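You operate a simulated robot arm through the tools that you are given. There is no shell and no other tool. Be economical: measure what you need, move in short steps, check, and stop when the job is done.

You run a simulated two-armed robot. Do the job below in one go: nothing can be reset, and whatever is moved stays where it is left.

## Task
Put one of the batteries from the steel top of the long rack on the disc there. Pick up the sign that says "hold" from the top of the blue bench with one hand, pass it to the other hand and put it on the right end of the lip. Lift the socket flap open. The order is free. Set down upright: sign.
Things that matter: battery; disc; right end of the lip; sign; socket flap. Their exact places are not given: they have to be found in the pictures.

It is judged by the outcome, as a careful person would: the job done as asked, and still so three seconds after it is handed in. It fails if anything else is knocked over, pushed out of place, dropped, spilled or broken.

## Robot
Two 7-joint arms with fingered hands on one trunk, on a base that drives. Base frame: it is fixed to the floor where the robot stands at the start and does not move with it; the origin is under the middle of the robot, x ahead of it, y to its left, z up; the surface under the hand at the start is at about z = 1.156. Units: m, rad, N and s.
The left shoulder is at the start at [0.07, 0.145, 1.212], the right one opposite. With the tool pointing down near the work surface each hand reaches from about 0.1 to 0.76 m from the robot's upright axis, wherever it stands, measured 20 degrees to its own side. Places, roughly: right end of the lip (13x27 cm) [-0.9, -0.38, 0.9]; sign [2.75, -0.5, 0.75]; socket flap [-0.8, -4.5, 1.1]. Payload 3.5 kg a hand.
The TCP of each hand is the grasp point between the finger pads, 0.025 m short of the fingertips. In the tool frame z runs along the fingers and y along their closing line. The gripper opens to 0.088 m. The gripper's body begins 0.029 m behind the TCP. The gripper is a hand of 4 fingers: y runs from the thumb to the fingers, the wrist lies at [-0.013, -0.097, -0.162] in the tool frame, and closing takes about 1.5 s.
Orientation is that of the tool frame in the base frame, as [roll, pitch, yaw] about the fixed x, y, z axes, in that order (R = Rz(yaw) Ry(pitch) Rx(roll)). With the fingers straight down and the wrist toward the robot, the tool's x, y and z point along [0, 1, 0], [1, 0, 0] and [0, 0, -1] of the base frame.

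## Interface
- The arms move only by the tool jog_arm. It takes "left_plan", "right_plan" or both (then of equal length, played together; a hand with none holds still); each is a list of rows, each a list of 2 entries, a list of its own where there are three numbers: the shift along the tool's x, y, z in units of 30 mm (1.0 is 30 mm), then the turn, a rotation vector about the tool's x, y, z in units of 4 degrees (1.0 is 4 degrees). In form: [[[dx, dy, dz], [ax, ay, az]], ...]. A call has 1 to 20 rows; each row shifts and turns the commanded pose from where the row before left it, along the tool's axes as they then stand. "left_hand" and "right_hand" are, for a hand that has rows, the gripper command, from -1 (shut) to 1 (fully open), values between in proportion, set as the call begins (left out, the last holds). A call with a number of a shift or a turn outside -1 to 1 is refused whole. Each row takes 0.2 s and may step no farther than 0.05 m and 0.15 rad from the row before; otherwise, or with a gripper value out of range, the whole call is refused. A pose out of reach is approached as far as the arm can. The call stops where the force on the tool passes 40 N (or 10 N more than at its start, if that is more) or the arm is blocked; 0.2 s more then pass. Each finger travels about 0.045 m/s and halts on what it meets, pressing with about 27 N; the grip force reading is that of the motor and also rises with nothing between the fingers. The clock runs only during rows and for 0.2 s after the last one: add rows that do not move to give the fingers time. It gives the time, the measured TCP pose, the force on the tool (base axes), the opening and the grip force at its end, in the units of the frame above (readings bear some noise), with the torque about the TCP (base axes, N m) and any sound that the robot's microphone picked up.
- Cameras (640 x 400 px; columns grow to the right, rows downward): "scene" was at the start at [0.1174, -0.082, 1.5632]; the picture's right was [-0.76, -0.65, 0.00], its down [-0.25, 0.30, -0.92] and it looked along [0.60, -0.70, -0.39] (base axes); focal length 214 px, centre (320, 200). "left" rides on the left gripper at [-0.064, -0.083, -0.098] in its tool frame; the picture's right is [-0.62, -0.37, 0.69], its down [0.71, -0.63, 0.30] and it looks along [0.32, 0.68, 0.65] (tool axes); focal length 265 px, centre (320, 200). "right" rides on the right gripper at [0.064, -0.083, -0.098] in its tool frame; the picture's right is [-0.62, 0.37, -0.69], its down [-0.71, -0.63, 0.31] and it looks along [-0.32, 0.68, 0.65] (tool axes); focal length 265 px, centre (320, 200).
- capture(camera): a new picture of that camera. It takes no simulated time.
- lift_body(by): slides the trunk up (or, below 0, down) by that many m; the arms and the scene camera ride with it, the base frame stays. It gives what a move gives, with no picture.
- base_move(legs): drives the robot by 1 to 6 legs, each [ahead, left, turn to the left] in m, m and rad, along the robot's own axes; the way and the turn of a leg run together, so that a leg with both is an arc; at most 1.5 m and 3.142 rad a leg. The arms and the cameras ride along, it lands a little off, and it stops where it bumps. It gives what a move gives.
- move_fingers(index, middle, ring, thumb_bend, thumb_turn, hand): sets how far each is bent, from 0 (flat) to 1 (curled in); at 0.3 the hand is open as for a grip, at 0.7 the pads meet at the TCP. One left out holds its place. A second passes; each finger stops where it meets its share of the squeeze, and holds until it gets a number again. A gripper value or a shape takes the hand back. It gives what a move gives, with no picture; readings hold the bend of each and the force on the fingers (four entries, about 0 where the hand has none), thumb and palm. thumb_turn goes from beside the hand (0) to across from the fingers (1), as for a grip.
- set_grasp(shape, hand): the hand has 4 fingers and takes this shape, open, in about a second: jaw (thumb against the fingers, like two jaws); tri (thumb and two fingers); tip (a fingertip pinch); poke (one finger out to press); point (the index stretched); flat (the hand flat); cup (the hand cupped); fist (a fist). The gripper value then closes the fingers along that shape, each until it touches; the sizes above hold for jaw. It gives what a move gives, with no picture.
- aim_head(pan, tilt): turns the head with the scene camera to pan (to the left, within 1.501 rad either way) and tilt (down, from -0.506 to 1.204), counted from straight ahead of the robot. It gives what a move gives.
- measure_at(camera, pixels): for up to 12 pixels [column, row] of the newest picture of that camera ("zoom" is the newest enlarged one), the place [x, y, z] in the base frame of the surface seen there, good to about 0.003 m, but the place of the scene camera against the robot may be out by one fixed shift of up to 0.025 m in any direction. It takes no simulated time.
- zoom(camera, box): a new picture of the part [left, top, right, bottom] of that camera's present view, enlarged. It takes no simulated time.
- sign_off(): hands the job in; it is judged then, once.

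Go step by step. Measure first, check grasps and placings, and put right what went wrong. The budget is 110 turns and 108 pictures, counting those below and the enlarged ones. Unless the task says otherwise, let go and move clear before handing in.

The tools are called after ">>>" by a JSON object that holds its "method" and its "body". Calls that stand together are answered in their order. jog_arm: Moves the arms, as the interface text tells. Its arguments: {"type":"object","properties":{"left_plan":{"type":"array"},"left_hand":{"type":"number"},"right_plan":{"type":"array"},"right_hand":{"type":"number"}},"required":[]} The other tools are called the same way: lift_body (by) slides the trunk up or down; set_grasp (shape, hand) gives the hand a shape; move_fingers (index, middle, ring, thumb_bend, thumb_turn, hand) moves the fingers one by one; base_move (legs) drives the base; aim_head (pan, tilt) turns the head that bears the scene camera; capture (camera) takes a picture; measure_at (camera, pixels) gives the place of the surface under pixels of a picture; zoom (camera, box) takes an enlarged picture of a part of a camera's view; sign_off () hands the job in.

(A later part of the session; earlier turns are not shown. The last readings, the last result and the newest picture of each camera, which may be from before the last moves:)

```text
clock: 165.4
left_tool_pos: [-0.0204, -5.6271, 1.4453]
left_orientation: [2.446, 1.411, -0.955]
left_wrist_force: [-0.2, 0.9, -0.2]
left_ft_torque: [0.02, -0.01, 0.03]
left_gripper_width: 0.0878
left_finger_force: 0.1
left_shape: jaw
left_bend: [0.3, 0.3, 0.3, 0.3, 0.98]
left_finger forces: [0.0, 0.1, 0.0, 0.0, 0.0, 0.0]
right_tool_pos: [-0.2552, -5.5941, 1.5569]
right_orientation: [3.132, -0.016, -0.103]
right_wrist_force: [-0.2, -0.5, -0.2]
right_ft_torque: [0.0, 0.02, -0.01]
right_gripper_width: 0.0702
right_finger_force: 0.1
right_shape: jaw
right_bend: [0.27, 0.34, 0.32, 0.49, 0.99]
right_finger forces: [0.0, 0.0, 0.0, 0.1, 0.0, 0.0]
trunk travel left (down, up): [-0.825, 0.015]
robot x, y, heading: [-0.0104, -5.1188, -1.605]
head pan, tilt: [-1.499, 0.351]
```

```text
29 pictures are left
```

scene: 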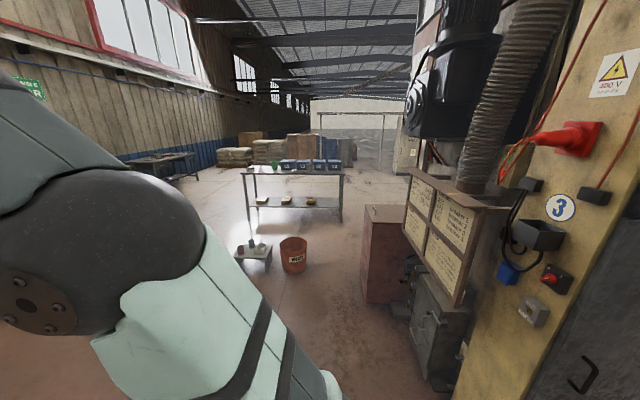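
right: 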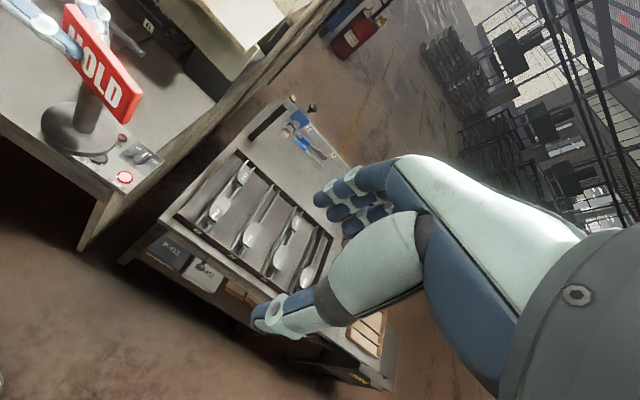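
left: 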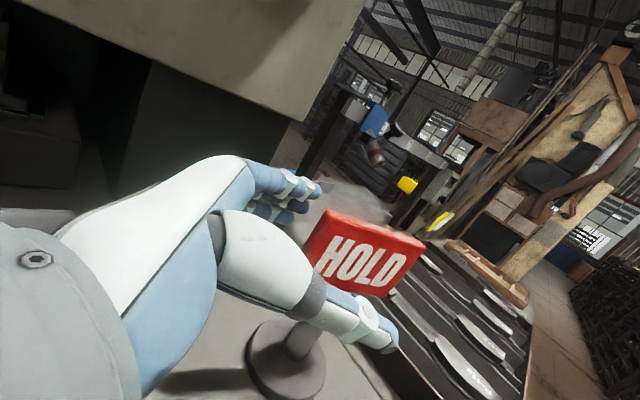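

A yellow panel with electrical fittings faces me at the right. I'll zoom in on it.

>>> {"method": "zoom", "body": {"camera": "scene", "box": [470, 140, 640, 370]}}

>>> {"method": "measure_at", "body": {"camera": "scene", "pixels": [[534, 310], [525, 310], [545, 312], [534, 298], [530, 322], [550, 275], [510, 272], [545, 232], [575, 138], [500, 330], [560, 340], [470, 380]]}}

```text
1.74 times, centred on (555, 255) of scene
```

zoom: 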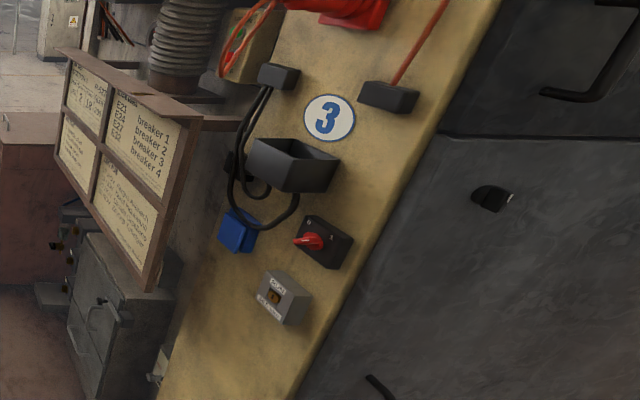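

```text
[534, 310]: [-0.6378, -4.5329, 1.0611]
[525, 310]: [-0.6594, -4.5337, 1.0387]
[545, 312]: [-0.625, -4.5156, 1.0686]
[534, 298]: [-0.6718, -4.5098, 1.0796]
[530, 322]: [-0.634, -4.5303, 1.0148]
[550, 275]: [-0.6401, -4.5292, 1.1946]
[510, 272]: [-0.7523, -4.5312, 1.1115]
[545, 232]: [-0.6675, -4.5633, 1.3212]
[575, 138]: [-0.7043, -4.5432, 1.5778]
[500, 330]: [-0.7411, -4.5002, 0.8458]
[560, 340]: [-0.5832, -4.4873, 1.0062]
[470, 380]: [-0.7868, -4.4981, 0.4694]
```

The blue hinged box at about [-0.75, -4.53, 1.11] on the panel is the socket. I'll turn right to face the panel, keeping distance, then look.

>>> {"method": "base_move", "body": {"legs": [[0, 0, -3.107], [-0.12, 0.5, 0]]}}

>>> {"method": "aim_head", "body": {"pan": 0.15, "tilt": 0.6}}

>>> {"method": "capture", "body": {"camera": "scene"}}

```text
clock: 175.8
left_tool_pos: [-0.5085, -4.7154, 1.4454]
left_orientation: [2.474, 1.41, 2.218]
left_wrist_force: [-0.3, -0.1, 0.2]
left_ft_torque: [0.01, -0.04, 0.04]
left_gripper_width: 0.0877
left_finger_force: 0.1
left_shape: jaw
left_bend: [0.3, 0.3, 0.3, 0.3, 0.98]
left_finger forces: [0.0, 0.1, 0.0, 0.0, 0.0, 0.0]
right_tool_pos: [-0.2721, -4.7475, 1.5565]
right_orientation: [3.13, -0.018, 3.041]
right_wrist_force: [0.3, -0.3, 0.2]
right_ft_torque: [0.02, -0.01, 0.0]
right_gripper_width: 0.0705
right_finger_force: 0.0
right_shape: jaw
right_bend: [0.27, 0.34, 0.32, 0.49, 0.99]
right_finger forces: [0.0, 0.0, 0.1, 0.0, 0.0, 0.1]
trunk travel left (down, up): [-0.825, 0.015]
robot x, y, heading: [-0.5191, -5.2286, 1.545]
head pan, tilt: [-1.499, 0.351]
```

```text
clock: 177.5
left_tool_pos: [-0.5106, -4.7165, 1.4447]
left_orientation: [2.463, 1.411, 2.208]
left_wrist_force: [0.2, -1.1, 0.1]
left_ft_torque: [0.0, 0.02, 0.02]
left_gripper_width: 0.0873
left_finger_force: 0.0
left_shape: jaw
left_bend: [0.3, 0.3, 0.3, 0.3, 0.98]
left_finger forces: [0.1, 0.0, 0.0, 0.1, 0.0, 0.0]
right_tool_pos: [-0.2754, -4.7475, 1.5573]
right_orientation: [3.131, -0.015, 3.042]
right_wrist_force: [-0.1, -1.1, -0.1]
right_ft_torque: [-0.02, 0.0, 0.03]
right_gripper_width: 0.0703
right_finger_force: 0.0
right_shape: jaw
right_bend: [0.27, 0.34, 0.32, 0.49, 0.99]
right_finger forces: [0.0, 0.1, 0.0, 0.1, 0.1, 0.0]
trunk travel left (down, up): [-0.825, 0.015]
robot x, y, heading: [-0.516, -5.2252, 1.543]
head pan, tilt: [0.15, 0.6]
```

```text
27 pictures are left
```

scene: 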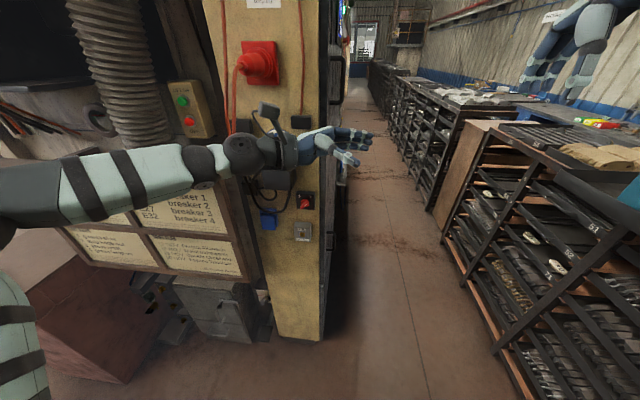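

>>> {"method": "zoom", "body": {"camera": "scene", "box": [220, 160, 340, 260]}}

>>> {"method": "measure_at", "body": {"camera": "zoom", "pixels": [[265, 245], [230, 230], [300, 235], [265, 220], [270, 270], [285, 110], [435, 280], [120, 270], [210, 350]]}}

>>> {"method": "measure_at", "body": {"camera": "scene", "pixels": [[70, 230], [240, 272], [180, 200], [130, 380], [225, 335], [265, 340], [100, 320], [260, 320]]}}

```text
4.00 times, centred on (280, 210) of scene
```

zoom: 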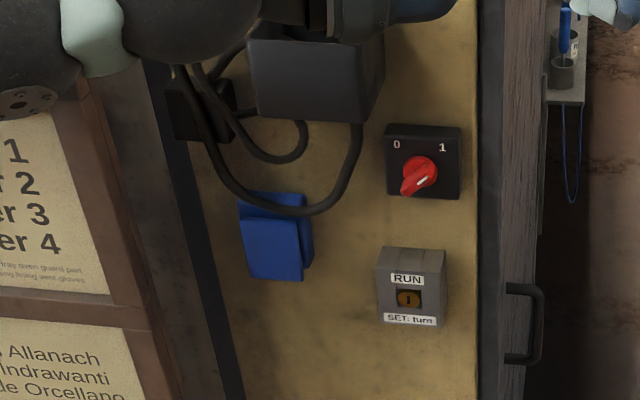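

```text
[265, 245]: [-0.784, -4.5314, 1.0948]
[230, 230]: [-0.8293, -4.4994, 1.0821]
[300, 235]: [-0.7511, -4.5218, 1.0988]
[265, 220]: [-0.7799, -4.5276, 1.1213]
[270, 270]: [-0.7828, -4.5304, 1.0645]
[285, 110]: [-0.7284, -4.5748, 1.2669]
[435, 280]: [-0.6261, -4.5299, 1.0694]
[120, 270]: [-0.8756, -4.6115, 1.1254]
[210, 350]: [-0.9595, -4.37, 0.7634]
```

```text
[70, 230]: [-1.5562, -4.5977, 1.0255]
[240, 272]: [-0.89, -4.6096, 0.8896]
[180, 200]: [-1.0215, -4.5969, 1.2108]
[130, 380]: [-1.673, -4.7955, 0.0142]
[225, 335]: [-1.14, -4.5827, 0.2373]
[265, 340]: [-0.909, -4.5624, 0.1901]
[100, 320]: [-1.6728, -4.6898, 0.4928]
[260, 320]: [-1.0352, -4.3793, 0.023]
```

The blue lid spans about x -0.82 to -0.75 and z 1.055 to 1.14, and the breaker board stands to its left at y -4.61. I'll use the right hand: shift the left arm out to the left, checking the duct position first.

>>> {"method": "measure_at", "body": {"camera": "scene", "pixels": [[110, 90], [150, 140], [190, 110], [60, 140], [100, 120], [20, 120], [110, 20], [160, 40]]}}

>>> {"method": "jog_arm", "body": {"left_plan": [[[0, 0, -1], [0, 0, 0]], [[0, 0, -1], [0, 0, 0]], [[0, 0, -1], [0, 0, 0]], [[0, 0, -1], [0, 0, 0]], [[0, -0.5, -1], [0, 0, 0]], [[0, -0.5, -1], [0, 0, 0]], [[0, -0.5, -1], [0, 0, 0]], [[0, -0.5, -1], [0, 0, 0]]]}}

```text
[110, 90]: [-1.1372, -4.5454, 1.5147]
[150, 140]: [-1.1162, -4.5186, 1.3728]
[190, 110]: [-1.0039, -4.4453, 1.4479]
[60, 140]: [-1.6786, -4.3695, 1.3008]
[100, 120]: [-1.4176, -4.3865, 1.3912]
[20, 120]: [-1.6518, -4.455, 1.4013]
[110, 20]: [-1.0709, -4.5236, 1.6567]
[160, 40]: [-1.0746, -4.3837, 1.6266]
```

```text
clock: 179.3
left_tool_pos: [-0.7578, -4.717, 1.4672]
left_orientation: [2.435, 1.411, 2.179]
left_wrist_force: [0.0, -0.3, -0.6]
left_ft_torque: [0.01, -0.03, -0.02]
left_gripper_width: 0.0876
left_finger_force: 0.1
left_shape: jaw
left_bend: [0.3, 0.3, 0.3, 0.3, 0.98]
left_finger forces: [0.0, 0.0, 0.1, 0.0, 0.0, 0.0]
right_tool_pos: [-0.2761, -4.7481, 1.5571]
right_orientation: [3.132, -0.013, 3.042]
right_wrist_force: [0.9, 0.2, -0.1]
right_ft_torque: [-0.01, -0.02, -0.02]
right_gripper_width: 0.0703
right_finger_force: 0.1
right_shape: jaw
right_bend: [0.27, 0.34, 0.32, 0.49, 0.99]
right_finger forces: [0.0, 0.0, 0.1, 0.0, 0.0, 0.0]
trunk travel left (down, up): [-0.825, 0.015]
robot x, y, heading: [-0.5173, -5.222, 1.54]
head pan, tilt: [0.15, 0.6]
```

The duct front is at y -4.55. I'll pull the left hand back 8 cm more, then shift the base left 0.34 m.

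>>> {"method": "jog_arm", "body": {"left_plan": [[[0, -0.8, 0], [0, 0, 0]], [[0, -0.8, 0], [0, 0, 0]], [[0, -0.8, 0], [0, 0, 0]], [[0, 0, 0], [0, 0, 0]]]}}

>>> {"method": "base_move", "body": {"legs": [[0, 0.34, 0.03]]}}

>>> {"method": "aim_head", "body": {"pan": -0.1, "tilt": 0.6}}

>>> {"method": "capture", "body": {"camera": "scene"}}

>>> {"method": "zoom", "body": {"camera": "scene", "box": [270, 130, 370, 230]}}

```text
clock: 180.3
left_tool_pos: [-0.7741, -4.7834, 1.4592]
left_orientation: [2.447, 1.409, 2.193]
left_wrist_force: [-0.9, 0.3, -0.4]
left_ft_torque: [0.01, 0.01, 0.01]
left_gripper_width: 0.0876
left_finger_force: 0.1
left_shape: jaw
left_bend: [0.3, 0.3, 0.3, 0.3, 0.98]
left_finger forces: [0.1, 0.1, 0.0, 0.0, 0.0, 0.0]
right_tool_pos: [-0.2741, -4.7468, 1.5572]
right_orientation: [3.132, -0.017, 3.043]
right_wrist_force: [1.1, 0.5, -0.2]
right_ft_torque: [0.02, 0.0, -0.01]
right_gripper_width: 0.0703
right_finger_force: 0.0
right_shape: jaw
right_bend: [0.27, 0.34, 0.32, 0.49, 0.99]
right_finger forces: [0.0, 0.1, 0.0, 0.1, 0.0, 0.1]
trunk travel left (down, up): [-0.825, 0.015]
robot x, y, heading: [-0.5169, -5.2216, 1.541]
head pan, tilt: [0.15, 0.6]
```

```text
clock: 182.5
left_tool_pos: [-1.1223, -4.7878, 1.4587]
left_orientation: [2.46, 1.411, 2.236]
left_wrist_force: [0.7, 0.3, 1.2]
left_ft_torque: [0.02, 0.01, -0.01]
left_gripper_width: 0.0878
left_finger_force: 0.0
left_shape: jaw
left_bend: [0.3, 0.3, 0.3, 0.3, 0.98]
left_finger forces: [0.0, 0.0, 0.0, 0.0, 0.0, 0.0]
right_tool_pos: [-0.6225, -4.7353, 1.5566]
right_orientation: [3.13, -0.017, 3.072]
right_wrist_force: [-0.2, -0.1, -0.8]
right_ft_torque: [-0.02, 0.02, 0.02]
right_gripper_width: 0.0703
right_finger_force: 0.2
right_shape: jaw
right_bend: [0.27, 0.34, 0.32, 0.49, 0.99]
right_finger forces: [0.0, 0.0, 0.0, 0.0, 0.1, 0.1]
trunk travel left (down, up): [-0.825, 0.015]
robot x, y, heading: [-0.8527, -5.2175, 1.574]
head pan, tilt: [0.15, 0.6]
```

```text
clock: 183.3
left_tool_pos: [-1.1253, -4.7879, 1.4578]
left_orientation: [2.445, 1.409, 2.222]
left_wrist_force: [1.1, 0.7, 0.0]
left_ft_torque: [0.04, 0.02, 0.01]
left_gripper_width: 0.0877
left_finger_force: 0.1
left_shape: jaw
left_bend: [0.3, 0.3, 0.3, 0.3, 0.98]
left_finger forces: [0.0, 0.0, 0.0, 0.0, 0.0, 0.0]
right_tool_pos: [-0.6262, -4.7363, 1.5567]
right_orientation: [3.132, -0.017, 3.072]
right_wrist_force: [-0.1, -0.2, 0.5]
right_ft_torque: [0.0, -0.01, 0.02]
right_gripper_width: 0.0704
right_finger_force: 0.0
right_shape: jaw
right_bend: [0.27, 0.34, 0.32, 0.49, 0.99]
right_finger forces: [0.0, 0.0, 0.0, 0.1, 0.0, 0.0]
trunk travel left (down, up): [-0.825, 0.015]
robot x, y, heading: [-0.8557, -5.2204, 1.571]
head pan, tilt: [-0.099, 0.6]
```

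```text
25 pictures are left
```

scene: 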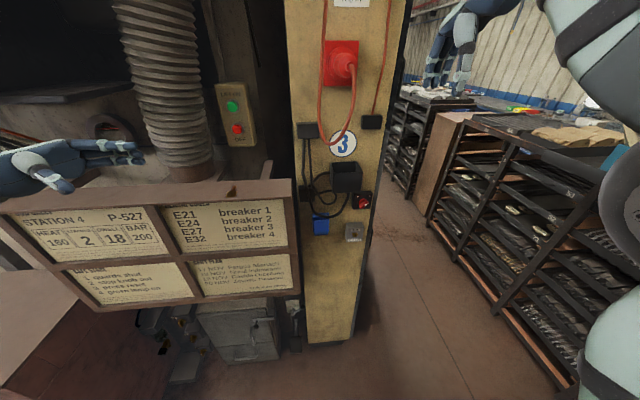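

```text
4.00 times, centred on (320, 180) of scene
```

zoom: 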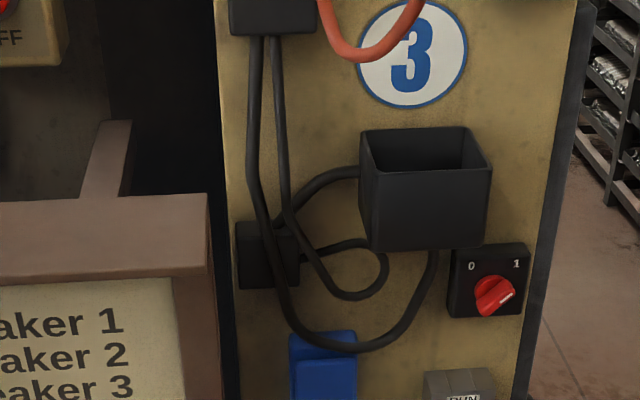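

I'll lower the trunk and rotate the right hand to point forward (thumb below), so its camera can view the socket from underneath.

>>> {"method": "lift_body", "body": {"by": -0.28}}

>>> {"method": "jog_arm", "body": {"right_plan": [[[0, -0.3, 0.2], [-1, 0, 0]], [[0, -0.3, 0.2], [-1, 0, 0]], [[0, 0, 0], [-1, 0, 0]], [[0, 0, 0], [-1, 0, 0]], [[0, 0, 0], [-1, 0, 0]], [[0, 0, 0], [-1, 0, 0]], [[0, 0, 0], [-1, 0, 0]], [[0, 0, 0], [-1, 0, 0]], [[0, 0, 0], [-1, 0, 0]], [[0, 0, 0], [-1, 0, 0]], [[0, 0, 0], [-1, 0, 0]], [[0, 0, 0], [-1, 0, 0]], [[0, 0, 0], [-1, 0, 0]], [[0, 0, 0], [-1, 0, 0]], [[0, 0, 0], [-1, 0, 0]], [[0, 0, 0], [-1, 0, 0]], [[0, 0, 0], [-1, 0, 0]], [[0, 0, 0], [-1, 0, 0]], [[0, 0, 0], [-1, 0, 0]], [[0, 0, 0], [-1, 0, 0]]]}}

>>> {"method": "capture", "body": {"camera": "right"}}

```text
clock: 186.1
left_tool_pos: [-1.1255, -4.7877, 1.1782]
left_orientation: [2.45, 1.411, 2.226]
left_wrist_force: [-0.5, -0.7, 0.2]
left_ft_torque: [0.03, -0.04, -0.01]
left_gripper_width: 0.0877
left_finger_force: 0.0
left_shape: jaw
left_bend: [0.3, 0.3, 0.3, 0.3, 0.98]
left_finger forces: [0.2, 0.0, 0.1, 0.1, 0.1, 0.0]
right_tool_pos: [-0.6262, -4.7368, 1.2766]
right_orientation: [3.132, -0.016, 3.072]
right_wrist_force: [-0.2, -0.2, 0.3]
right_ft_torque: [0.01, -0.03, 0.04]
right_gripper_width: 0.0703
right_finger_force: 0.0
right_shape: jaw
right_bend: [0.27, 0.34, 0.32, 0.49, 0.99]
right_finger forces: [0.0, 0.1, 0.0, 0.0, 0.0, 0.0]
trunk travel left (down, up): [-0.545, 0.295]
robot x, y, heading: [-0.8541, -5.2203, 1.575]
head pan, tilt: [-0.099, 0.6]
```

```text
clock: 190.3
left_tool_pos: [-1.1248, -4.7868, 1.1781]
left_orientation: [2.447, 1.411, 2.223]
left_wrist_force: [0.4, -0.1, -0.2]
left_ft_torque: [0.01, 0.03, 0.02]
left_gripper_width: 0.0878
left_finger_force: 0.1
left_shape: jaw
left_bend: [0.3, 0.3, 0.3, 0.3, 0.98]
left_finger forces: [0.0, 0.1, 0.1, 0.0, 0.1, 0.0]
right_tool_pos: [-0.6272, -4.7536, 1.2645]
right_orientation: [1.733, -0.015, 3.071]
right_wrist_force: [0.5, -0.6, -0.5]
right_ft_torque: [-0.03, 0.03, -0.01]
right_gripper_width: 0.0703
right_finger_force: 0.0
right_shape: jaw
right_bend: [0.27, 0.34, 0.32, 0.49, 0.99]
right_finger forces: [0.0, 0.1, 0.0, 0.0, 0.1, 0.0]
trunk travel left (down, up): [-0.545, 0.295]
robot x, y, heading: [-0.8561, -5.2224, 1.571]
head pan, tilt: [-0.099, 0.6]
```

```text
23 pictures are left
```

right: 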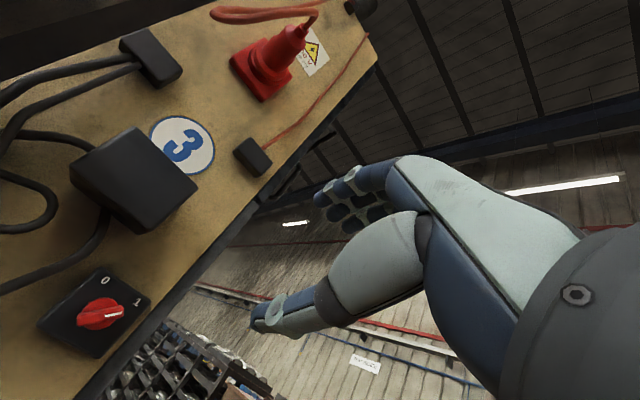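

That pose works. I'll move down 25 cm and left 12 cm to view the blue socket from below.

>>> {"method": "jog_arm", "body": {"right_plan": [[[0.42, -0.93, 0], [0, 0, 0]], [[0.42, -0.93, 0], [0, 0, 0]], [[0.42, -0.93, 0], [0, 0, 0]], [[0.42, -0.93, 0], [0, 0, 0]], [[0.42, -0.93, 0], [0, 0, 0]], [[0.42, -0.93, 0], [0, 0, 0]], [[0.42, -0.93, 0], [0, 0, 0]], [[0.42, -0.93, 0], [0, 0, 0]], [[0.42, -0.93, 0], [0, 0, 0]], [[0, 0, 0], [0, 0, 0]]]}}

>>> {"method": "capture", "body": {"camera": "right"}}

```text
clock: 192.5
left_tool_pos: [-1.124, -4.7884, 1.1783]
left_orientation: [2.448, 1.409, 2.225]
left_wrist_force: [-0.2, 0.2, 0.1]
left_ft_torque: [-0.02, 0.01, 0.02]
left_gripper_width: 0.0877
left_finger_force: 0.1
left_shape: jaw
left_bend: [0.3, 0.3, 0.3, 0.3, 0.98]
left_finger forces: [0.0, 0.0, 0.1, 0.0, 0.0, 0.1]
right_tool_pos: [-0.6514, -4.7576, 1.1875]
right_orientation: [1.734, -0.015, 3.072]
right_wrist_force: [0.4, 0.3, -0.4]
right_ft_torque: [-0.01, -0.01, 0.02]
right_gripper_width: 0.0702
right_finger_force: 0.0
right_shape: jaw
right_bend: [0.27, 0.34, 0.32, 0.49, 0.99]
right_finger forces: [0.0, 0.0, 0.0, 0.0, 0.1, 0.1]
right hand out of reach, approached as far as the arm can: row 3, 4, 5, 6, 7, 8, 9
trunk travel left (down, up): [-0.545, 0.295]
robot x, y, heading: [-0.8579, -5.2187, 1.575]
head pan, tilt: [-0.099, 0.6]
```

```text
22 pictures are left
```

right: 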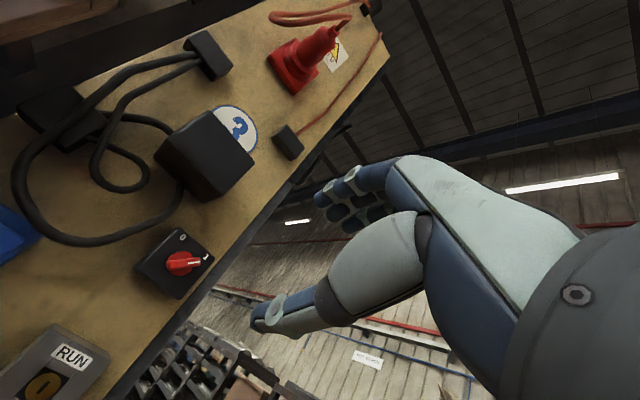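

The arm runs out of reach downward relative to the shoulder, so I'll lower the trunk 0.2 m and pull the commanded pose back up.

>>> {"method": "lift_body", "body": {"by": -0.2}}

>>> {"method": "jog_arm", "body": {"right_plan": [[[0, 1, 0], [0, 0, 0]], [[0, 1, 0], [0, 0, 0]], [[0, 1, 0], [0, 0, 0]], [[0, 1, 0], [0, 0, 0]], [[0, 1, 0], [0, 0, 0]], [[0, 0, 0], [0, 0, 0]]]}}

>>> {"method": "capture", "body": {"camera": "right"}}

```text
clock: 194.7
left_tool_pos: [-1.1245, -4.7872, 0.9785]
left_orientation: [2.439, 1.413, 2.216]
left_wrist_force: [-0.2, 0.0, 0.0]
left_ft_torque: [-0.01, -0.01, -0.03]
left_gripper_width: 0.0878
left_finger_force: 0.1
left_shape: jaw
left_bend: [0.3, 0.3, 0.3, 0.3, 0.98]
left_finger forces: [0.0, 0.0, 0.1, 0.0, 0.0, 0.0]
right_tool_pos: [-0.6497, -4.758, 0.9858]
right_orientation: [1.733, -0.015, 3.073]
right_wrist_force: [-0.6, 0.0, -0.3]
right_ft_torque: [0.0, -0.05, -0.03]
right_gripper_width: 0.0704
right_finger_force: 0.0
right_shape: jaw
right_bend: [0.27, 0.34, 0.32, 0.49, 0.99]
right_finger forces: [0.0, 0.0, 0.0, 0.0, 0.1, 0.0]
trunk travel left (down, up): [-0.345, 0.495]
robot x, y, heading: [-0.8542, -5.2237, 1.57]
head pan, tilt: [-0.099, 0.6]
```

```text
clock: 196.1
left_tool_pos: [-1.125, -4.7875, 0.9774]
left_orientation: [2.446, 1.411, 2.224]
left_wrist_force: [-1.1, 0.1, -0.4]
left_ft_torque: [0.0, -0.01, 0.0]
left_gripper_width: 0.0878
left_finger_force: 0.1
left_shape: jaw
left_bend: [0.3, 0.3, 0.3, 0.3, 0.98]
left_finger forces: [0.0, 0.0, 0.1, 0.0, 0.0, 0.0]
right_tool_pos: [-0.6476, -4.7343, 1.1339]
right_orientation: [1.735, -0.015, 3.072]
right_wrist_force: [-0.4, 1.6, -0.5]
right_ft_torque: [0.02, -0.01, -0.03]
right_gripper_width: 0.0705
right_finger_force: 0.1
right_shape: jaw
right_bend: [0.27, 0.34, 0.32, 0.49, 0.99]
right_finger forces: [0.0, 0.1, 0.0, 0.0, 0.0, 0.0]
trunk travel left (down, up): [-0.345, 0.495]
robot x, y, heading: [-0.8533, -5.217, 1.569]
head pan, tilt: [-0.099, 0.6]
```

```text
21 pictures are left
```

right: 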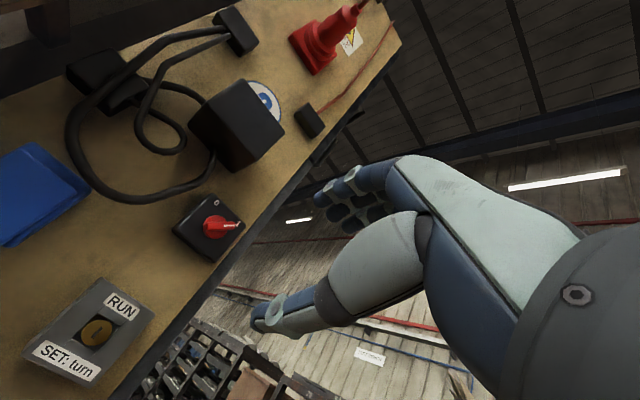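

The command tracks the actual pose. I'll move 10 cm left and 13 cm down for a full view.

>>> {"method": "jog_arm", "body": {"right_plan": [[[0.66, -0.87, 0], [0, 0, 0]], [[0.66, -0.87, 0], [0, 0, 0]], [[0.66, -0.87, 0], [0, 0, 0]], [[0.66, -0.87, 0], [0, 0, 0]], [[0.66, -0.87, 0], [0, 0, 0]], [[0, 0, 0], [0, 0, 0]]]}}

>>> {"method": "capture", "body": {"camera": "right"}}

```text
clock: 197.5
left_tool_pos: [-1.1241, -4.7878, 0.979]
left_orientation: [2.449, 1.409, 2.226]
left_wrist_force: [0.0, 0.5, -0.1]
left_ft_torque: [0.0, -0.01, 0.03]
left_gripper_width: 0.0876
left_finger_force: 0.1
left_shape: jaw
left_bend: [0.3, 0.3, 0.3, 0.3, 0.98]
left_finger forces: [0.1, 0.1, 0.0, 0.0, 0.0, 0.0]
right_tool_pos: [-0.7477, -4.7372, 1.0131]
right_orientation: [1.739, -0.014, 3.076]
right_wrist_force: [0.3, 0.2, -0.3]
right_ft_torque: [-0.02, -0.01, 0.03]
right_gripper_width: 0.0703
right_finger_force: 0.1
right_shape: jaw
right_bend: [0.27, 0.34, 0.32, 0.49, 0.99]
right_finger forces: [0.0, 0.0, 0.0, 0.0, 0.1, 0.0]
right hand out of reach, approached as far as the arm can: row 5
trunk travel left (down, up): [-0.345, 0.495]
robot x, y, heading: [-0.8533, -5.2154, 1.573]
head pan, tilt: [-0.099, 0.6]
```

```text
20 pictures are left
```

right: 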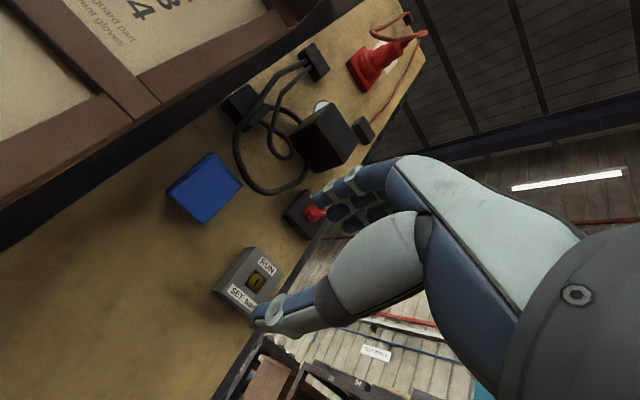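

>>> {"method": "zoom", "body": {"camera": "right", "box": [150, 135, 270, 235]}}

>>> {"method": "measure_at", "body": {"camera": "zoom", "pixels": [[105, 210], [225, 330], [350, 220], [235, 90], [200, 215], [260, 240], [300, 100], [140, 280], [215, 300], [120, 330], [330, 130], [90, 215]]}}

```text
4.00 times, centred on (210, 185) of right
```

zoom: 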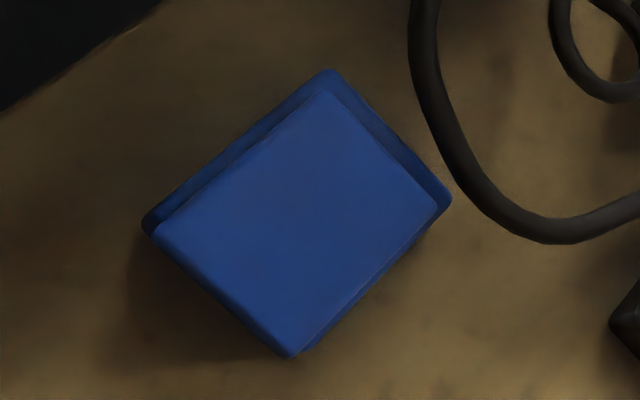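

```text
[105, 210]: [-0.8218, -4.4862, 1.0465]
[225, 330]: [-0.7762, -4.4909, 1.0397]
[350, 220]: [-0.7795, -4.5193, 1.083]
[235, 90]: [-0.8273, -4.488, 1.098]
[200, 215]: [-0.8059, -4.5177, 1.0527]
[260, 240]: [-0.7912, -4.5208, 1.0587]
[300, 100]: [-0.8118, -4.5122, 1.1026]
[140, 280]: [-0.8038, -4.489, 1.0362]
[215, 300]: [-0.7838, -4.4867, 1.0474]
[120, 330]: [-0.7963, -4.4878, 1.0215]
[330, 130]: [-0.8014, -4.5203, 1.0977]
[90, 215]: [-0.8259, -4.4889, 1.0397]
```

The lid's bottom edge is at z about 1.045, its front at y -4.52, with the wall at y -4.489 and the hinge evidently at the top. I'll set the right hand to "poke" to lift the edge from below with one finger, and see where the fingertip lies.

>>> {"method": "set_grasp", "body": {"hand": "right", "shape": "poke"}}

>>> {"method": "capture", "body": {"camera": "right"}}

>>> {"method": "aim_head", "body": {"pan": -0.1, "tilt": 0.25}}

>>> {"method": "capture", "body": {"camera": "scene"}}

```text
clock: 198.4
left_tool_pos: [-1.1252, -4.7864, 0.9779]
left_orientation: [2.444, 1.409, 2.22]
left_wrist_force: [0.4, -0.2, 0.0]
left_ft_torque: [0.04, 0.0, 0.02]
left_gripper_width: 0.0877
left_finger_force: 0.1
left_shape: jaw
left_bend: [0.3, 0.3, 0.3, 0.3, 0.98]
left_finger forces: [0.1, 0.1, 0.0, 0.0, 0.0, 0.0]
right_tool_pos: [-0.7486, -4.7361, 1.0136]
right_orientation: [1.738, -0.014, 3.075]
right_wrist_force: [-0.3, -0.3, -0.2]
right_ft_torque: [0.0, 0.0, 0.03]
right_gripper_width: 0.0
right_finger_force: 0.1
right_shape: poke
right_bend: [0.7, 0.7, 0.99, 1.0, 1.0]
right_finger forces: [0.1, 0.0, 0.1, 0.0, 0.0, 0.0]
trunk travel left (down, up): [-0.345, 0.495]
robot x, y, heading: [-0.8528, -5.2234, 1.573]
head pan, tilt: [-0.099, 0.6]
```

```text
18 pictures are left
```

right: 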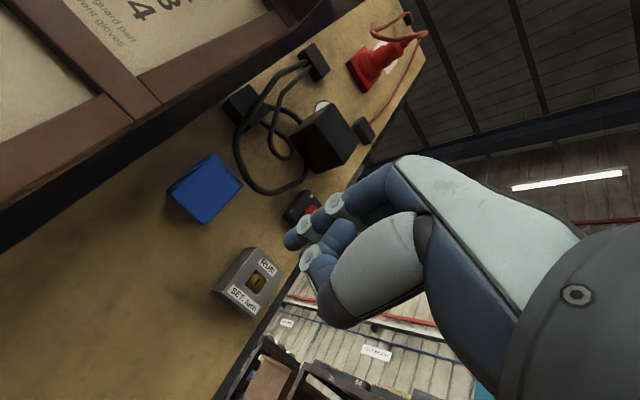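

```text
clock: 199.2
left_tool_pos: [-1.1254, -4.788, 0.9783]
left_orientation: [2.446, 1.41, 2.223]
left_wrist_force: [-0.1, 0.5, 0.5]
left_ft_torque: [-0.03, 0.02, 0.01]
left_gripper_width: 0.0877
left_finger_force: 0.1
left_shape: jaw
left_bend: [0.3, 0.3, 0.3, 0.3, 0.98]
left_finger forces: [0.0, 0.1, 0.1, 0.0, 0.0, 0.0]
right_tool_pos: [-0.7482, -4.7369, 1.0133]
right_orientation: [1.736, -0.014, 3.076]
right_wrist_force: [0.5, -0.4, 0.8]
right_ft_torque: [0.01, -0.01, 0.01]
right_gripper_width: 0.0
right_finger_force: 0.0
right_shape: poke
right_bend: [0.7, 0.7, 0.99, 1.0, 1.0]
right_finger forces: [0.1, 0.1, 0.0, 0.0, 0.0, 0.0]
trunk travel left (down, up): [-0.345, 0.495]
robot x, y, heading: [-0.8539, -5.2217, 1.575]
head pan, tilt: [-0.099, 0.25]
```

```text
17 pictures are left
```

scene: 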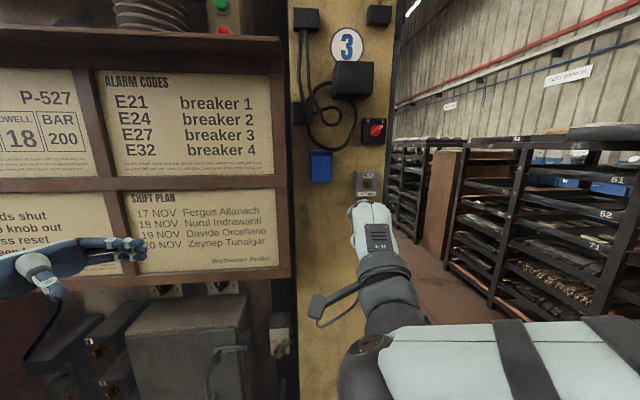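

In poke the finger curls downward, which would push the lid shut. The thumb, which is below and curls upward, makes a better hook. I'll fold the fingers and extend the thumb.

>>> {"method": "move_fingers", "body": {"hand": "right", "index": 1, "middle": 1, "ring": 1, "thumb_bend": 0.3, "thumb_turn": 1}}

>>> {"method": "capture", "body": {"camera": "right"}}

```text
clock: 200.2
left_tool_pos: [-1.1247, -4.7875, 0.9777]
left_orientation: [2.453, 1.411, 2.228]
left_wrist_force: [1.2, 0.6, -0.4]
left_ft_torque: [0.05, 0.0, -0.01]
left_gripper_width: 0.0874
left_finger_force: 0.2
left_shape: jaw
left_bend: [0.3, 0.3, 0.3, 0.3, 0.98]
left_finger forces: [0.0, 0.0, 0.0, 0.0, 0.0, 0.0]
right_tool_pos: [-0.7486, -4.7366, 1.0118]
right_orientation: [1.737, -0.014, 3.073]
right_wrist_force: [-0.3, 0.9, 0.2]
right_ft_torque: [0.01, 0.01, 0.01]
right_gripper_width: 0.0526
right_finger_force: 0.2
right_shape: fingers
right_bend: [1.0, 1.0, 1.0, 0.3, 0.98]
right_finger forces: [0.0, 0.0, 0.1, 0.1, 0.0, 0.0]
trunk travel left (down, up): [-0.345, 0.495]
robot x, y, heading: [-0.8514, -5.2207, 1.57]
head pan, tilt: [-0.099, 0.25]
```

```text
16 pictures are left
```

right: 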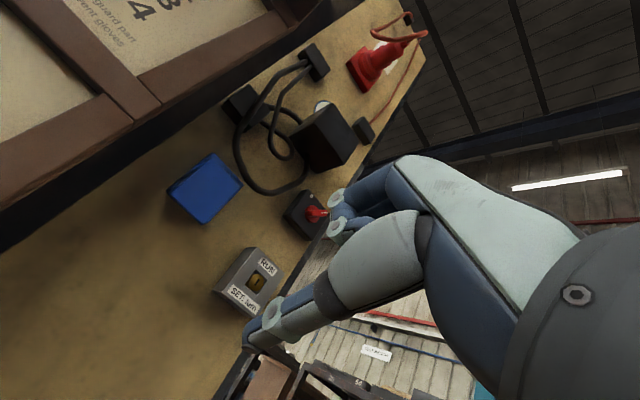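

>>> {"method": "measure_at", "body": {"camera": "right", "pixels": [[254, 338], [262, 325], [268, 318], [300, 310], [335, 200], [330, 230], [350, 270], [182, 203], [205, 222], [193, 212], [225, 165], [240, 183]]}}

```text
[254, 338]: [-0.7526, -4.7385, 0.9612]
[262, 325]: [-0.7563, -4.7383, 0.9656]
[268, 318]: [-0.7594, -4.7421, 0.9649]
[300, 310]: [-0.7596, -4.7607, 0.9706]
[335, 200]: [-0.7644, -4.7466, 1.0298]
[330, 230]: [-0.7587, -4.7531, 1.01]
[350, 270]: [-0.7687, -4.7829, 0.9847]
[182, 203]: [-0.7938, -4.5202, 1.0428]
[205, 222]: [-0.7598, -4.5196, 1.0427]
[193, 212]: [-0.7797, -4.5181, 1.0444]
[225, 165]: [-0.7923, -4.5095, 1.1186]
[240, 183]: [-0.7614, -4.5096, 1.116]
```

The thumb tip sits about 5 cm below the TCP, but the folded knuckles are right above it. Pitching the hand up about 48° will clear them and make the thumb slope upward, so I'll lower the trunk and pitch up.

>>> {"method": "lift_body", "body": {"by": -0.18}}

>>> {"method": "jog_arm", "body": {"right_plan": [[[0, 0, 0], [-1, 0, 0]], [[0, 0, 0], [-1, 0, 0]], [[0, 0, 0], [-1, 0, 0]], [[0, 0, 0], [-1, 0, 0]], [[0, 0, 0], [-1, 0, 0]], [[0, 0, 0], [-1, 0, 0]], [[0, 0, 0], [-1, 0, 0]], [[0, 0, 0], [-1, 0, 0]], [[0, 0, 0], [-1, 0, 0]], [[0, 0, 0], [-1, 0, 0]], [[0, 0, 0], [-1, 0, 0]], [[0, 0, 0], [-1, 0, 0]], [[0, 0, 0], [0, 0, 0]]]}}

>>> {"method": "aim_head", "body": {"pan": -0.1, "tilt": 0.0}}

>>> {"method": "capture", "body": {"camera": "scene"}}

```text
clock: 202.2
left_tool_pos: [-1.1251, -4.7883, 0.7981]
left_orientation: [2.446, 1.41, 2.221]
left_wrist_force: [-0.1, -0.6, -0.6]
left_ft_torque: [0.01, 0.0, 0.04]
left_gripper_width: 0.0875
left_finger_force: 0.1
left_shape: jaw
left_bend: [0.3, 0.3, 0.3, 0.3, 0.98]
left_finger forces: [0.0, 0.1, 0.0, 0.0, 0.1, 0.0]
right_tool_pos: [-0.7486, -4.7366, 0.8338]
right_orientation: [1.737, -0.014, 3.074]
right_wrist_force: [0.1, 0.0, -0.5]
right_ft_torque: [0.02, 0.0, 0.0]
right_gripper_width: 0.0527
right_finger_force: 0.1
right_shape: fingers
right_bend: [1.0, 1.0, 1.0, 0.3, 0.98]
right_finger forces: [0.1, 0.1, 0.1, 0.1, 0.0, 0.1]
trunk travel left (down, up): [-0.165, 0.675]
robot x, y, heading: [-0.8531, -5.2258, 1.568]
head pan, tilt: [-0.099, 0.25]
```

```text
clock: 205.0
left_tool_pos: [-1.1258, -4.7884, 0.7976]
left_orientation: [2.439, 1.411, 2.216]
left_wrist_force: [0.5, -0.3, 0.1]
left_ft_torque: [0.04, 0.02, 0.03]
left_gripper_width: 0.0875
left_finger_force: 0.2
left_shape: jaw
left_bend: [0.3, 0.3, 0.3, 0.3, 0.98]
left_finger forces: [0.0, 0.0, 0.0, 0.0, 0.0, 0.1]
right_tool_pos: [-0.721, -4.6785, 0.9197]
right_orientation: [1.247, -0.047, 3.063]
right_wrist_force: [0.6, 1.0, -0.1]
right_ft_torque: [-0.04, -0.02, 0.03]
right_gripper_width: 0.0527
right_finger_force: 0.1
right_shape: fingers
right_bend: [1.0, 1.0, 1.0, 0.3, 0.98]
right_finger forces: [0.0, 0.1, 0.0, 0.0, 0.0, 0.0]
right hand out of reach, approached as far as the arm can: row 1, 2, 3, 4, 5, 6, 7, 8, 9, 10, 11, 12
trunk travel left (down, up): [-0.165, 0.675]
robot x, y, heading: [-0.8577, -5.2197, 1.579]
head pan, tilt: [-0.099, 0.25]
```

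```text
clock: 205.8
left_tool_pos: [-1.1245, -4.7868, 0.798]
left_orientation: [2.436, 1.411, 2.211]
left_wrist_force: [0.3, -0.5, -0.9]
left_ft_torque: [-0.01, 0.01, 0.02]
left_gripper_width: 0.0877
left_finger_force: 0.0
left_shape: jaw
left_bend: [0.3, 0.3, 0.3, 0.3, 0.98]
left_finger forces: [0.1, 0.1, 0.0, 0.1, 0.0, 0.0]
right_tool_pos: [-0.7196, -4.6779, 0.9173]
right_orientation: [1.252, -0.047, 3.063]
right_wrist_force: [0.3, 0.7, 0.3]
right_ft_torque: [0.02, -0.01, 0.01]
right_gripper_width: 0.0527
right_finger_force: 0.0
right_shape: fingers
right_bend: [1.0, 1.0, 1.0, 0.3, 0.98]
right_finger forces: [0.0, 0.0, 0.0, 0.0, 0.2, 0.0]
trunk travel left (down, up): [-0.165, 0.675]
robot x, y, heading: [-0.8503, -5.2211, 1.569]
head pan, tilt: [-0.099, 0.0]
```

```text
15 pictures are left
```

scene: 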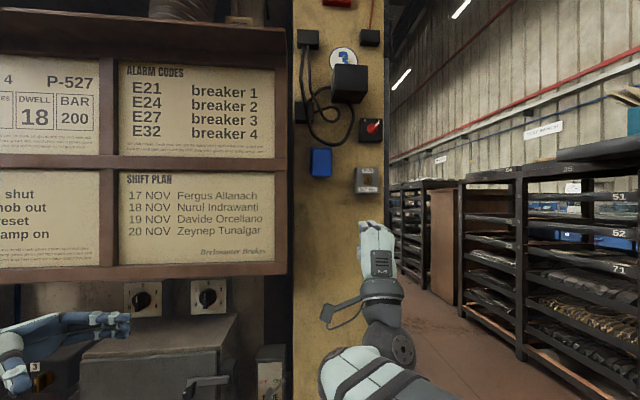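

Pitch is now 18° up with the TCP at z 0.917. With the hand higher there's room, so I'll rise 10 cm and pitch up another 24°.

>>> {"method": "jog_arm", "body": {"right_plan": [[[0.26, 0.89, -0.075], [0, 0, 0]], [[0.26, 0.89, -0.075], [0, 0, 0]], [[0.26, 0.89, -0.075], [0, 0, 0]], [[0.26, 0.89, -0.075], [0, 0, 0]], [[0, 0, 0], [-1, 0, 0]], [[0, 0, 0], [-1, 0, 0]], [[0, 0, 0], [-1, 0, 0]], [[0, 0, 0], [-1, 0, 0]], [[0, 0, 0], [-1, 0, 0]], [[0, 0, 0], [-1, 0, 0]], [[0, 0, 0], [0, 0, 0]]]}}

>>> {"method": "capture", "body": {"camera": "right"}}

```text
clock: 208.2
left_tool_pos: [-1.1253, -4.7874, 0.7974]
left_orientation: [2.444, 1.41, 2.219]
left_wrist_force: [-0.5, 0.4, -0.1]
left_ft_torque: [0.01, 0.0, -0.04]
left_gripper_width: 0.0876
left_finger_force: 0.1
left_shape: jaw
left_bend: [0.3, 0.3, 0.3, 0.3, 0.98]
left_finger forces: [0.1, 0.0, 0.1, 0.0, 0.0, 0.0]
right_tool_pos: [-0.7748, -4.6802, 0.9937]
right_orientation: [0.832, -0.015, 3.073]
right_wrist_force: [0.5, -0.5, 0.5]
right_ft_torque: [0.0, -0.01, 0.02]
right_gripper_width: 0.0526
right_finger_force: 0.2
right_shape: fingers
right_bend: [1.0, 1.0, 1.0, 0.3, 0.98]
right_finger forces: [0.0, 0.0, 0.0, 0.0, 0.1, 0.1]
right hand out of reach, approached as far as the arm can: row 2, 3, 4
trunk travel left (down, up): [-0.165, 0.675]
robot x, y, heading: [-0.8553, -5.2191, 1.571]
head pan, tilt: [-0.099, 0.0]
```

```text
14 pictures are left
```

right: 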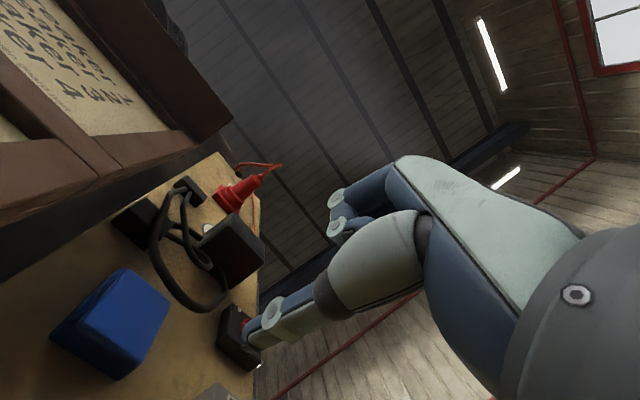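

The hand now points 42° up with the blue lid in view at right (110,325). I'll zoom and measure the lid underside and the thumb tip.

>>> {"method": "zoom", "body": {"camera": "right", "box": [30, 250, 290, 400]}}

>>> {"method": "measure_at", "body": {"camera": "right", "pixels": [[246, 340], [252, 328], [270, 310], [300, 300], [335, 195], [335, 228], [60, 330], [118, 374], [85, 348], [120, 270], [165, 300], [100, 310]]}}

```text
2.46 times, centred on (160, 325) of right
```

zoom: 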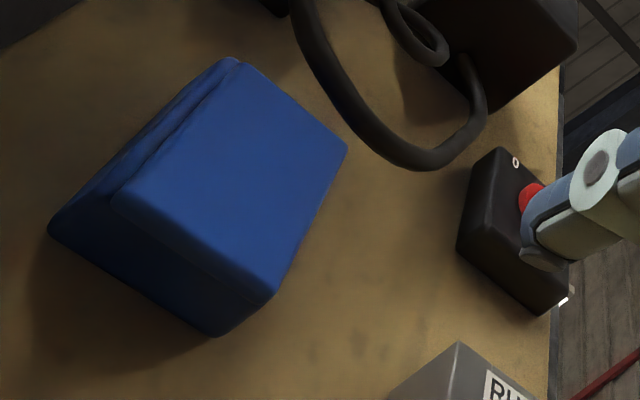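

```text
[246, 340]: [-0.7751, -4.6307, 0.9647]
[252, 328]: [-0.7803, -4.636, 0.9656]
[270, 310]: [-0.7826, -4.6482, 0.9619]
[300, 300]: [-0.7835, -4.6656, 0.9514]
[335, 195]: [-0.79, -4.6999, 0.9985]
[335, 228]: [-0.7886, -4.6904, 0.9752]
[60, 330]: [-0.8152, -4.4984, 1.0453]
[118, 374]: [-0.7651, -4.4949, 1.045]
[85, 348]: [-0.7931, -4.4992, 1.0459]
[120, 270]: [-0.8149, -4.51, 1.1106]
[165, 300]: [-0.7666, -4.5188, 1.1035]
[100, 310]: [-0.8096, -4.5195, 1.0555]
```

The box bottom is flush at z 1.0455; the lid plate is only about its front 8 mm (y -4.52 to -4.512), so I need the thumb tip just under that front strip. I'll approach beneath it first.

>>> {"method": "measure_at", "body": {"camera": "right", "pixels": [[228, 98], [190, 145], [100, 180], [205, 120]]}}

>>> {"method": "jog_arm", "body": {"right_plan": [[[0.07, -0.39, 0.92], [0, 0, 0]], [[0.07, -0.39, 0.92], [0, 0, 0]], [[0.07, -0.39, 0.92], [0, 0, 0]], [[0.07, -0.39, 0.92], [0, 0, 0]], [[0, 0, 0], [0, 0, 0]]]}}

>>> {"method": "capture", "body": {"camera": "right"}}

```text
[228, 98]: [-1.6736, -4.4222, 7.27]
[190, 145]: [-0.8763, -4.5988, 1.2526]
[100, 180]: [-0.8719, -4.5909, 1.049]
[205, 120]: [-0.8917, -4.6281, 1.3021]
```

```text
clock: 209.4
left_tool_pos: [-1.125, -4.7883, 0.7977]
left_orientation: [2.455, 1.411, 2.232]
left_wrist_force: [-0.4, -0.5, -0.3]
left_ft_torque: [0.02, -0.02, 0.02]
left_gripper_width: 0.0878
left_finger_force: 0.1
left_shape: jaw
left_bend: [0.3, 0.3, 0.3, 0.3, 0.98]
left_finger forces: [0.0, 0.0, 0.1, 0.1, 0.0, 0.0]
right_tool_pos: [-0.774, -4.5763, 1.0292]
right_orientation: [0.835, -0.013, 3.077]
right_wrist_force: [0.4, -0.3, -0.2]
right_ft_torque: [0.01, 0.03, 0.03]
right_gripper_width: 0.0527
right_finger_force: 0.1
right_shape: fingers
right_bend: [1.0, 1.0, 1.0, 0.3, 0.98]
right_finger forces: [0.0, 0.0, 0.1, 0.0, 0.0, 0.0]
right hand out of reach, approached as far as the arm can: row 4
trunk travel left (down, up): [-0.165, 0.675]
robot x, y, heading: [-0.8529, -5.2198, 1.567]
head pan, tilt: [-0.099, 0.0]
```

```text
12 pictures are left
```

right: 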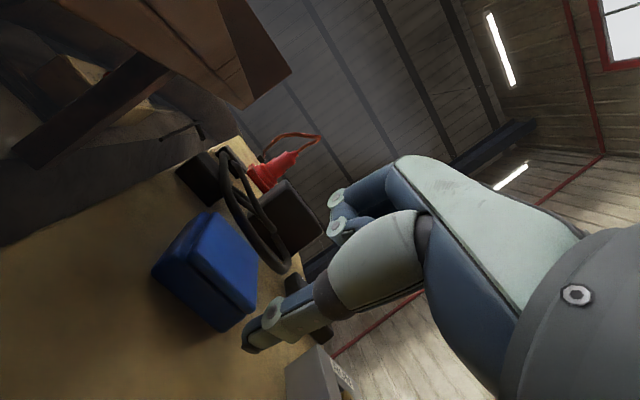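

The arm is at its forward limit. I'll back the hand off 6 cm, nudge the base ahead 6 cm, and re-check.

>>> {"method": "jog_arm", "body": {"right_plan": [[[-0.07, 0.39, -0.92], [0, 0, 0]], [[-0.07, 0.39, -0.92], [0, 0, 0]], [[0, -0.4, -0.4], [0, 0, 0]], [[0, 0, 0], [0, 0, 0]]]}}

>>> {"method": "base_move", "body": {"legs": [[0.06, 0, 0]]}}

>>> {"method": "capture", "body": {"camera": "right"}}

```text
clock: 210.4
left_tool_pos: [-1.1244, -4.7888, 0.7978]
left_orientation: [2.446, 1.41, 2.223]
left_wrist_force: [0.5, 0.1, -0.2]
left_ft_torque: [-0.02, 0.02, -0.03]
left_gripper_width: 0.088
left_finger_force: 0.0
left_shape: jaw
left_bend: [0.3, 0.3, 0.3, 0.3, 0.98]
left_finger forces: [0.1, 0.0, 0.1, 0.1, 0.0, 0.0]
right_tool_pos: [-0.7758, -4.6338, 0.9931]
right_orientation: [0.832, -0.012, 3.076]
right_wrist_force: [-0.1, 0.4, 0.7]
right_ft_torque: [-0.04, -0.03, 0.02]
right_gripper_width: 0.0526
right_finger_force: 0.0
right_shape: fingers
right_bend: [1.0, 1.0, 1.0, 0.3, 0.98]
right_finger forces: [0.1, 0.1, 0.0, 0.0, 0.1, 0.0]
trunk travel left (down, up): [-0.165, 0.675]
robot x, y, heading: [-0.8534, -5.2201, 1.569]
head pan, tilt: [-0.099, 0.0]
```

```text
clock: 211.3
left_tool_pos: [-1.1249, -4.7288, 0.7981]
left_orientation: [2.451, 1.411, 2.229]
left_wrist_force: [0.0, 0.7, 0.3]
left_ft_torque: [0.01, 0.0, -0.02]
left_gripper_width: 0.0875
left_finger_force: 0.0
left_shape: jaw
left_bend: [0.3, 0.3, 0.3, 0.3, 0.98]
left_finger forces: [0.1, 0.1, 0.0, 0.0, 0.0, 0.0]
right_tool_pos: [-0.7752, -4.5737, 0.9919]
right_orientation: [0.834, -0.013, 3.077]
right_wrist_force: [-0.2, 0.4, 0.3]
right_ft_torque: [0.03, 0.04, 0.0]
right_gripper_width: 0.0527
right_finger_force: 0.0
right_shape: fingers
right_bend: [1.0, 1.0, 1.0, 0.3, 0.98]
right_finger forces: [0.0, 0.1, 0.0, 0.1, 0.0, 0.0]
trunk travel left (down, up): [-0.165, 0.675]
robot x, y, heading: [-0.8556, -5.1617, 1.569]
head pan, tilt: [-0.099, 0.0]
```

```text
11 pictures are left
```

right: 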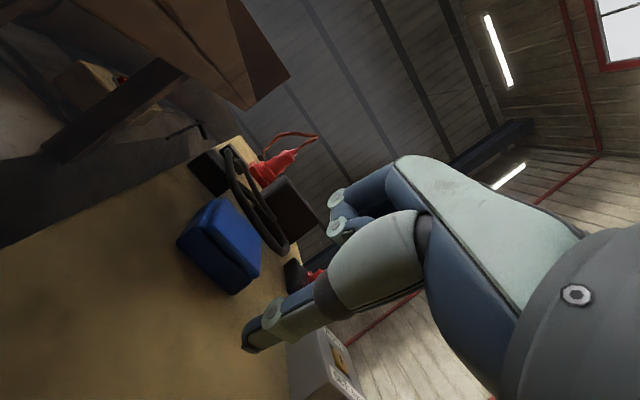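

>>> {"method": "zoom", "body": {"camera": "right", "box": [160, 180, 320, 360]}}

>>> {"method": "measure_at", "body": {"camera": "right", "pixels": [[246, 345], [246, 335], [255, 322], [270, 310], [182, 243], [232, 293], [205, 268], [206, 230], [258, 275], [230, 252], [215, 262], [222, 256]]}}

```text
2.22 times, centred on (240, 270) of right
```

zoom: 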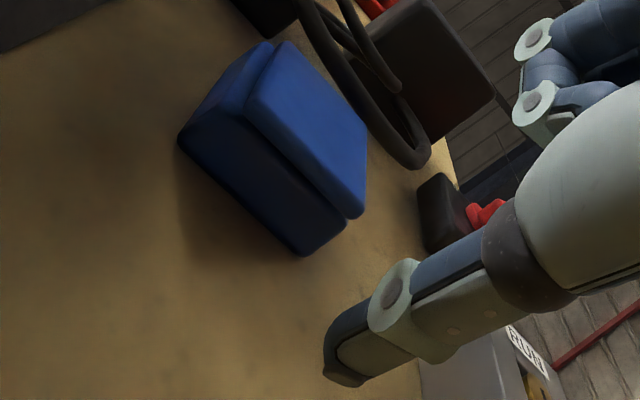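

```text
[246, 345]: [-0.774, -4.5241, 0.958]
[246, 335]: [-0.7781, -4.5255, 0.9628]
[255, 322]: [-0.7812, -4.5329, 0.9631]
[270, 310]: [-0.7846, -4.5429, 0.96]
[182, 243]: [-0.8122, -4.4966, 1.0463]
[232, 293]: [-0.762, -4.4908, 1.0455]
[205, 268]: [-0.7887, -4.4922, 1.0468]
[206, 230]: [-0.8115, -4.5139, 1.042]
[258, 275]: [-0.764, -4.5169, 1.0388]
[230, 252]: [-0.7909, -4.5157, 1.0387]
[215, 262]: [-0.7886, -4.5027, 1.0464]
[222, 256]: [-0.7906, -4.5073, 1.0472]
```

Now the geometry is clear: the lid's lower lip hangs 8 mm below the body (z 1.0387 against 1.0465), leaving a 2 cm space behind it to the wall. I'll curl the thumb a little so its tip points up to hook behind that lip.

>>> {"method": "move_fingers", "body": {"hand": "right", "thumb_bend": 0.55}}

>>> {"method": "capture", "body": {"camera": "right"}}

```text
clock: 212.3
left_tool_pos: [-1.1248, -4.7297, 0.7984]
left_orientation: [2.439, 1.411, 2.214]
left_wrist_force: [0.3, -0.1, 0.5]
left_ft_torque: [0.0, -0.03, 0.02]
left_gripper_width: 0.0875
left_finger_force: 0.0
left_shape: jaw
left_bend: [0.3, 0.3, 0.3, 0.3, 0.98]
left_finger forces: [0.0, 0.1, 0.1, 0.0, 0.0, 0.0]
right_tool_pos: [-0.7752, -4.5745, 0.9926]
right_orientation: [0.833, -0.013, 3.074]
right_wrist_force: [0.0, -0.1, -0.8]
right_ft_torque: [0.0, 0.02, -0.02]
right_gripper_width: 0.0422
right_finger_force: 0.0
right_shape: fingers
right_bend: [1.0, 1.0, 1.0, 0.55, 1.0]
right_finger forces: [0.0, 0.1, 0.0, 0.0, 0.0, 0.0]
trunk travel left (down, up): [-0.165, 0.675]
robot x, y, heading: [-0.8536, -5.1617, 1.574]
head pan, tilt: [-0.099, 0.0]
```

```text
9 pictures are left
```

right: 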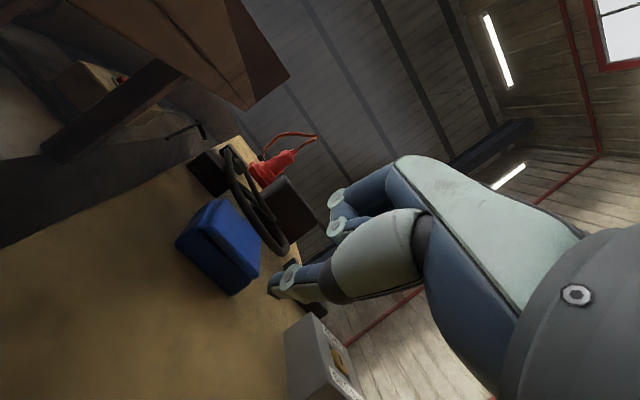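

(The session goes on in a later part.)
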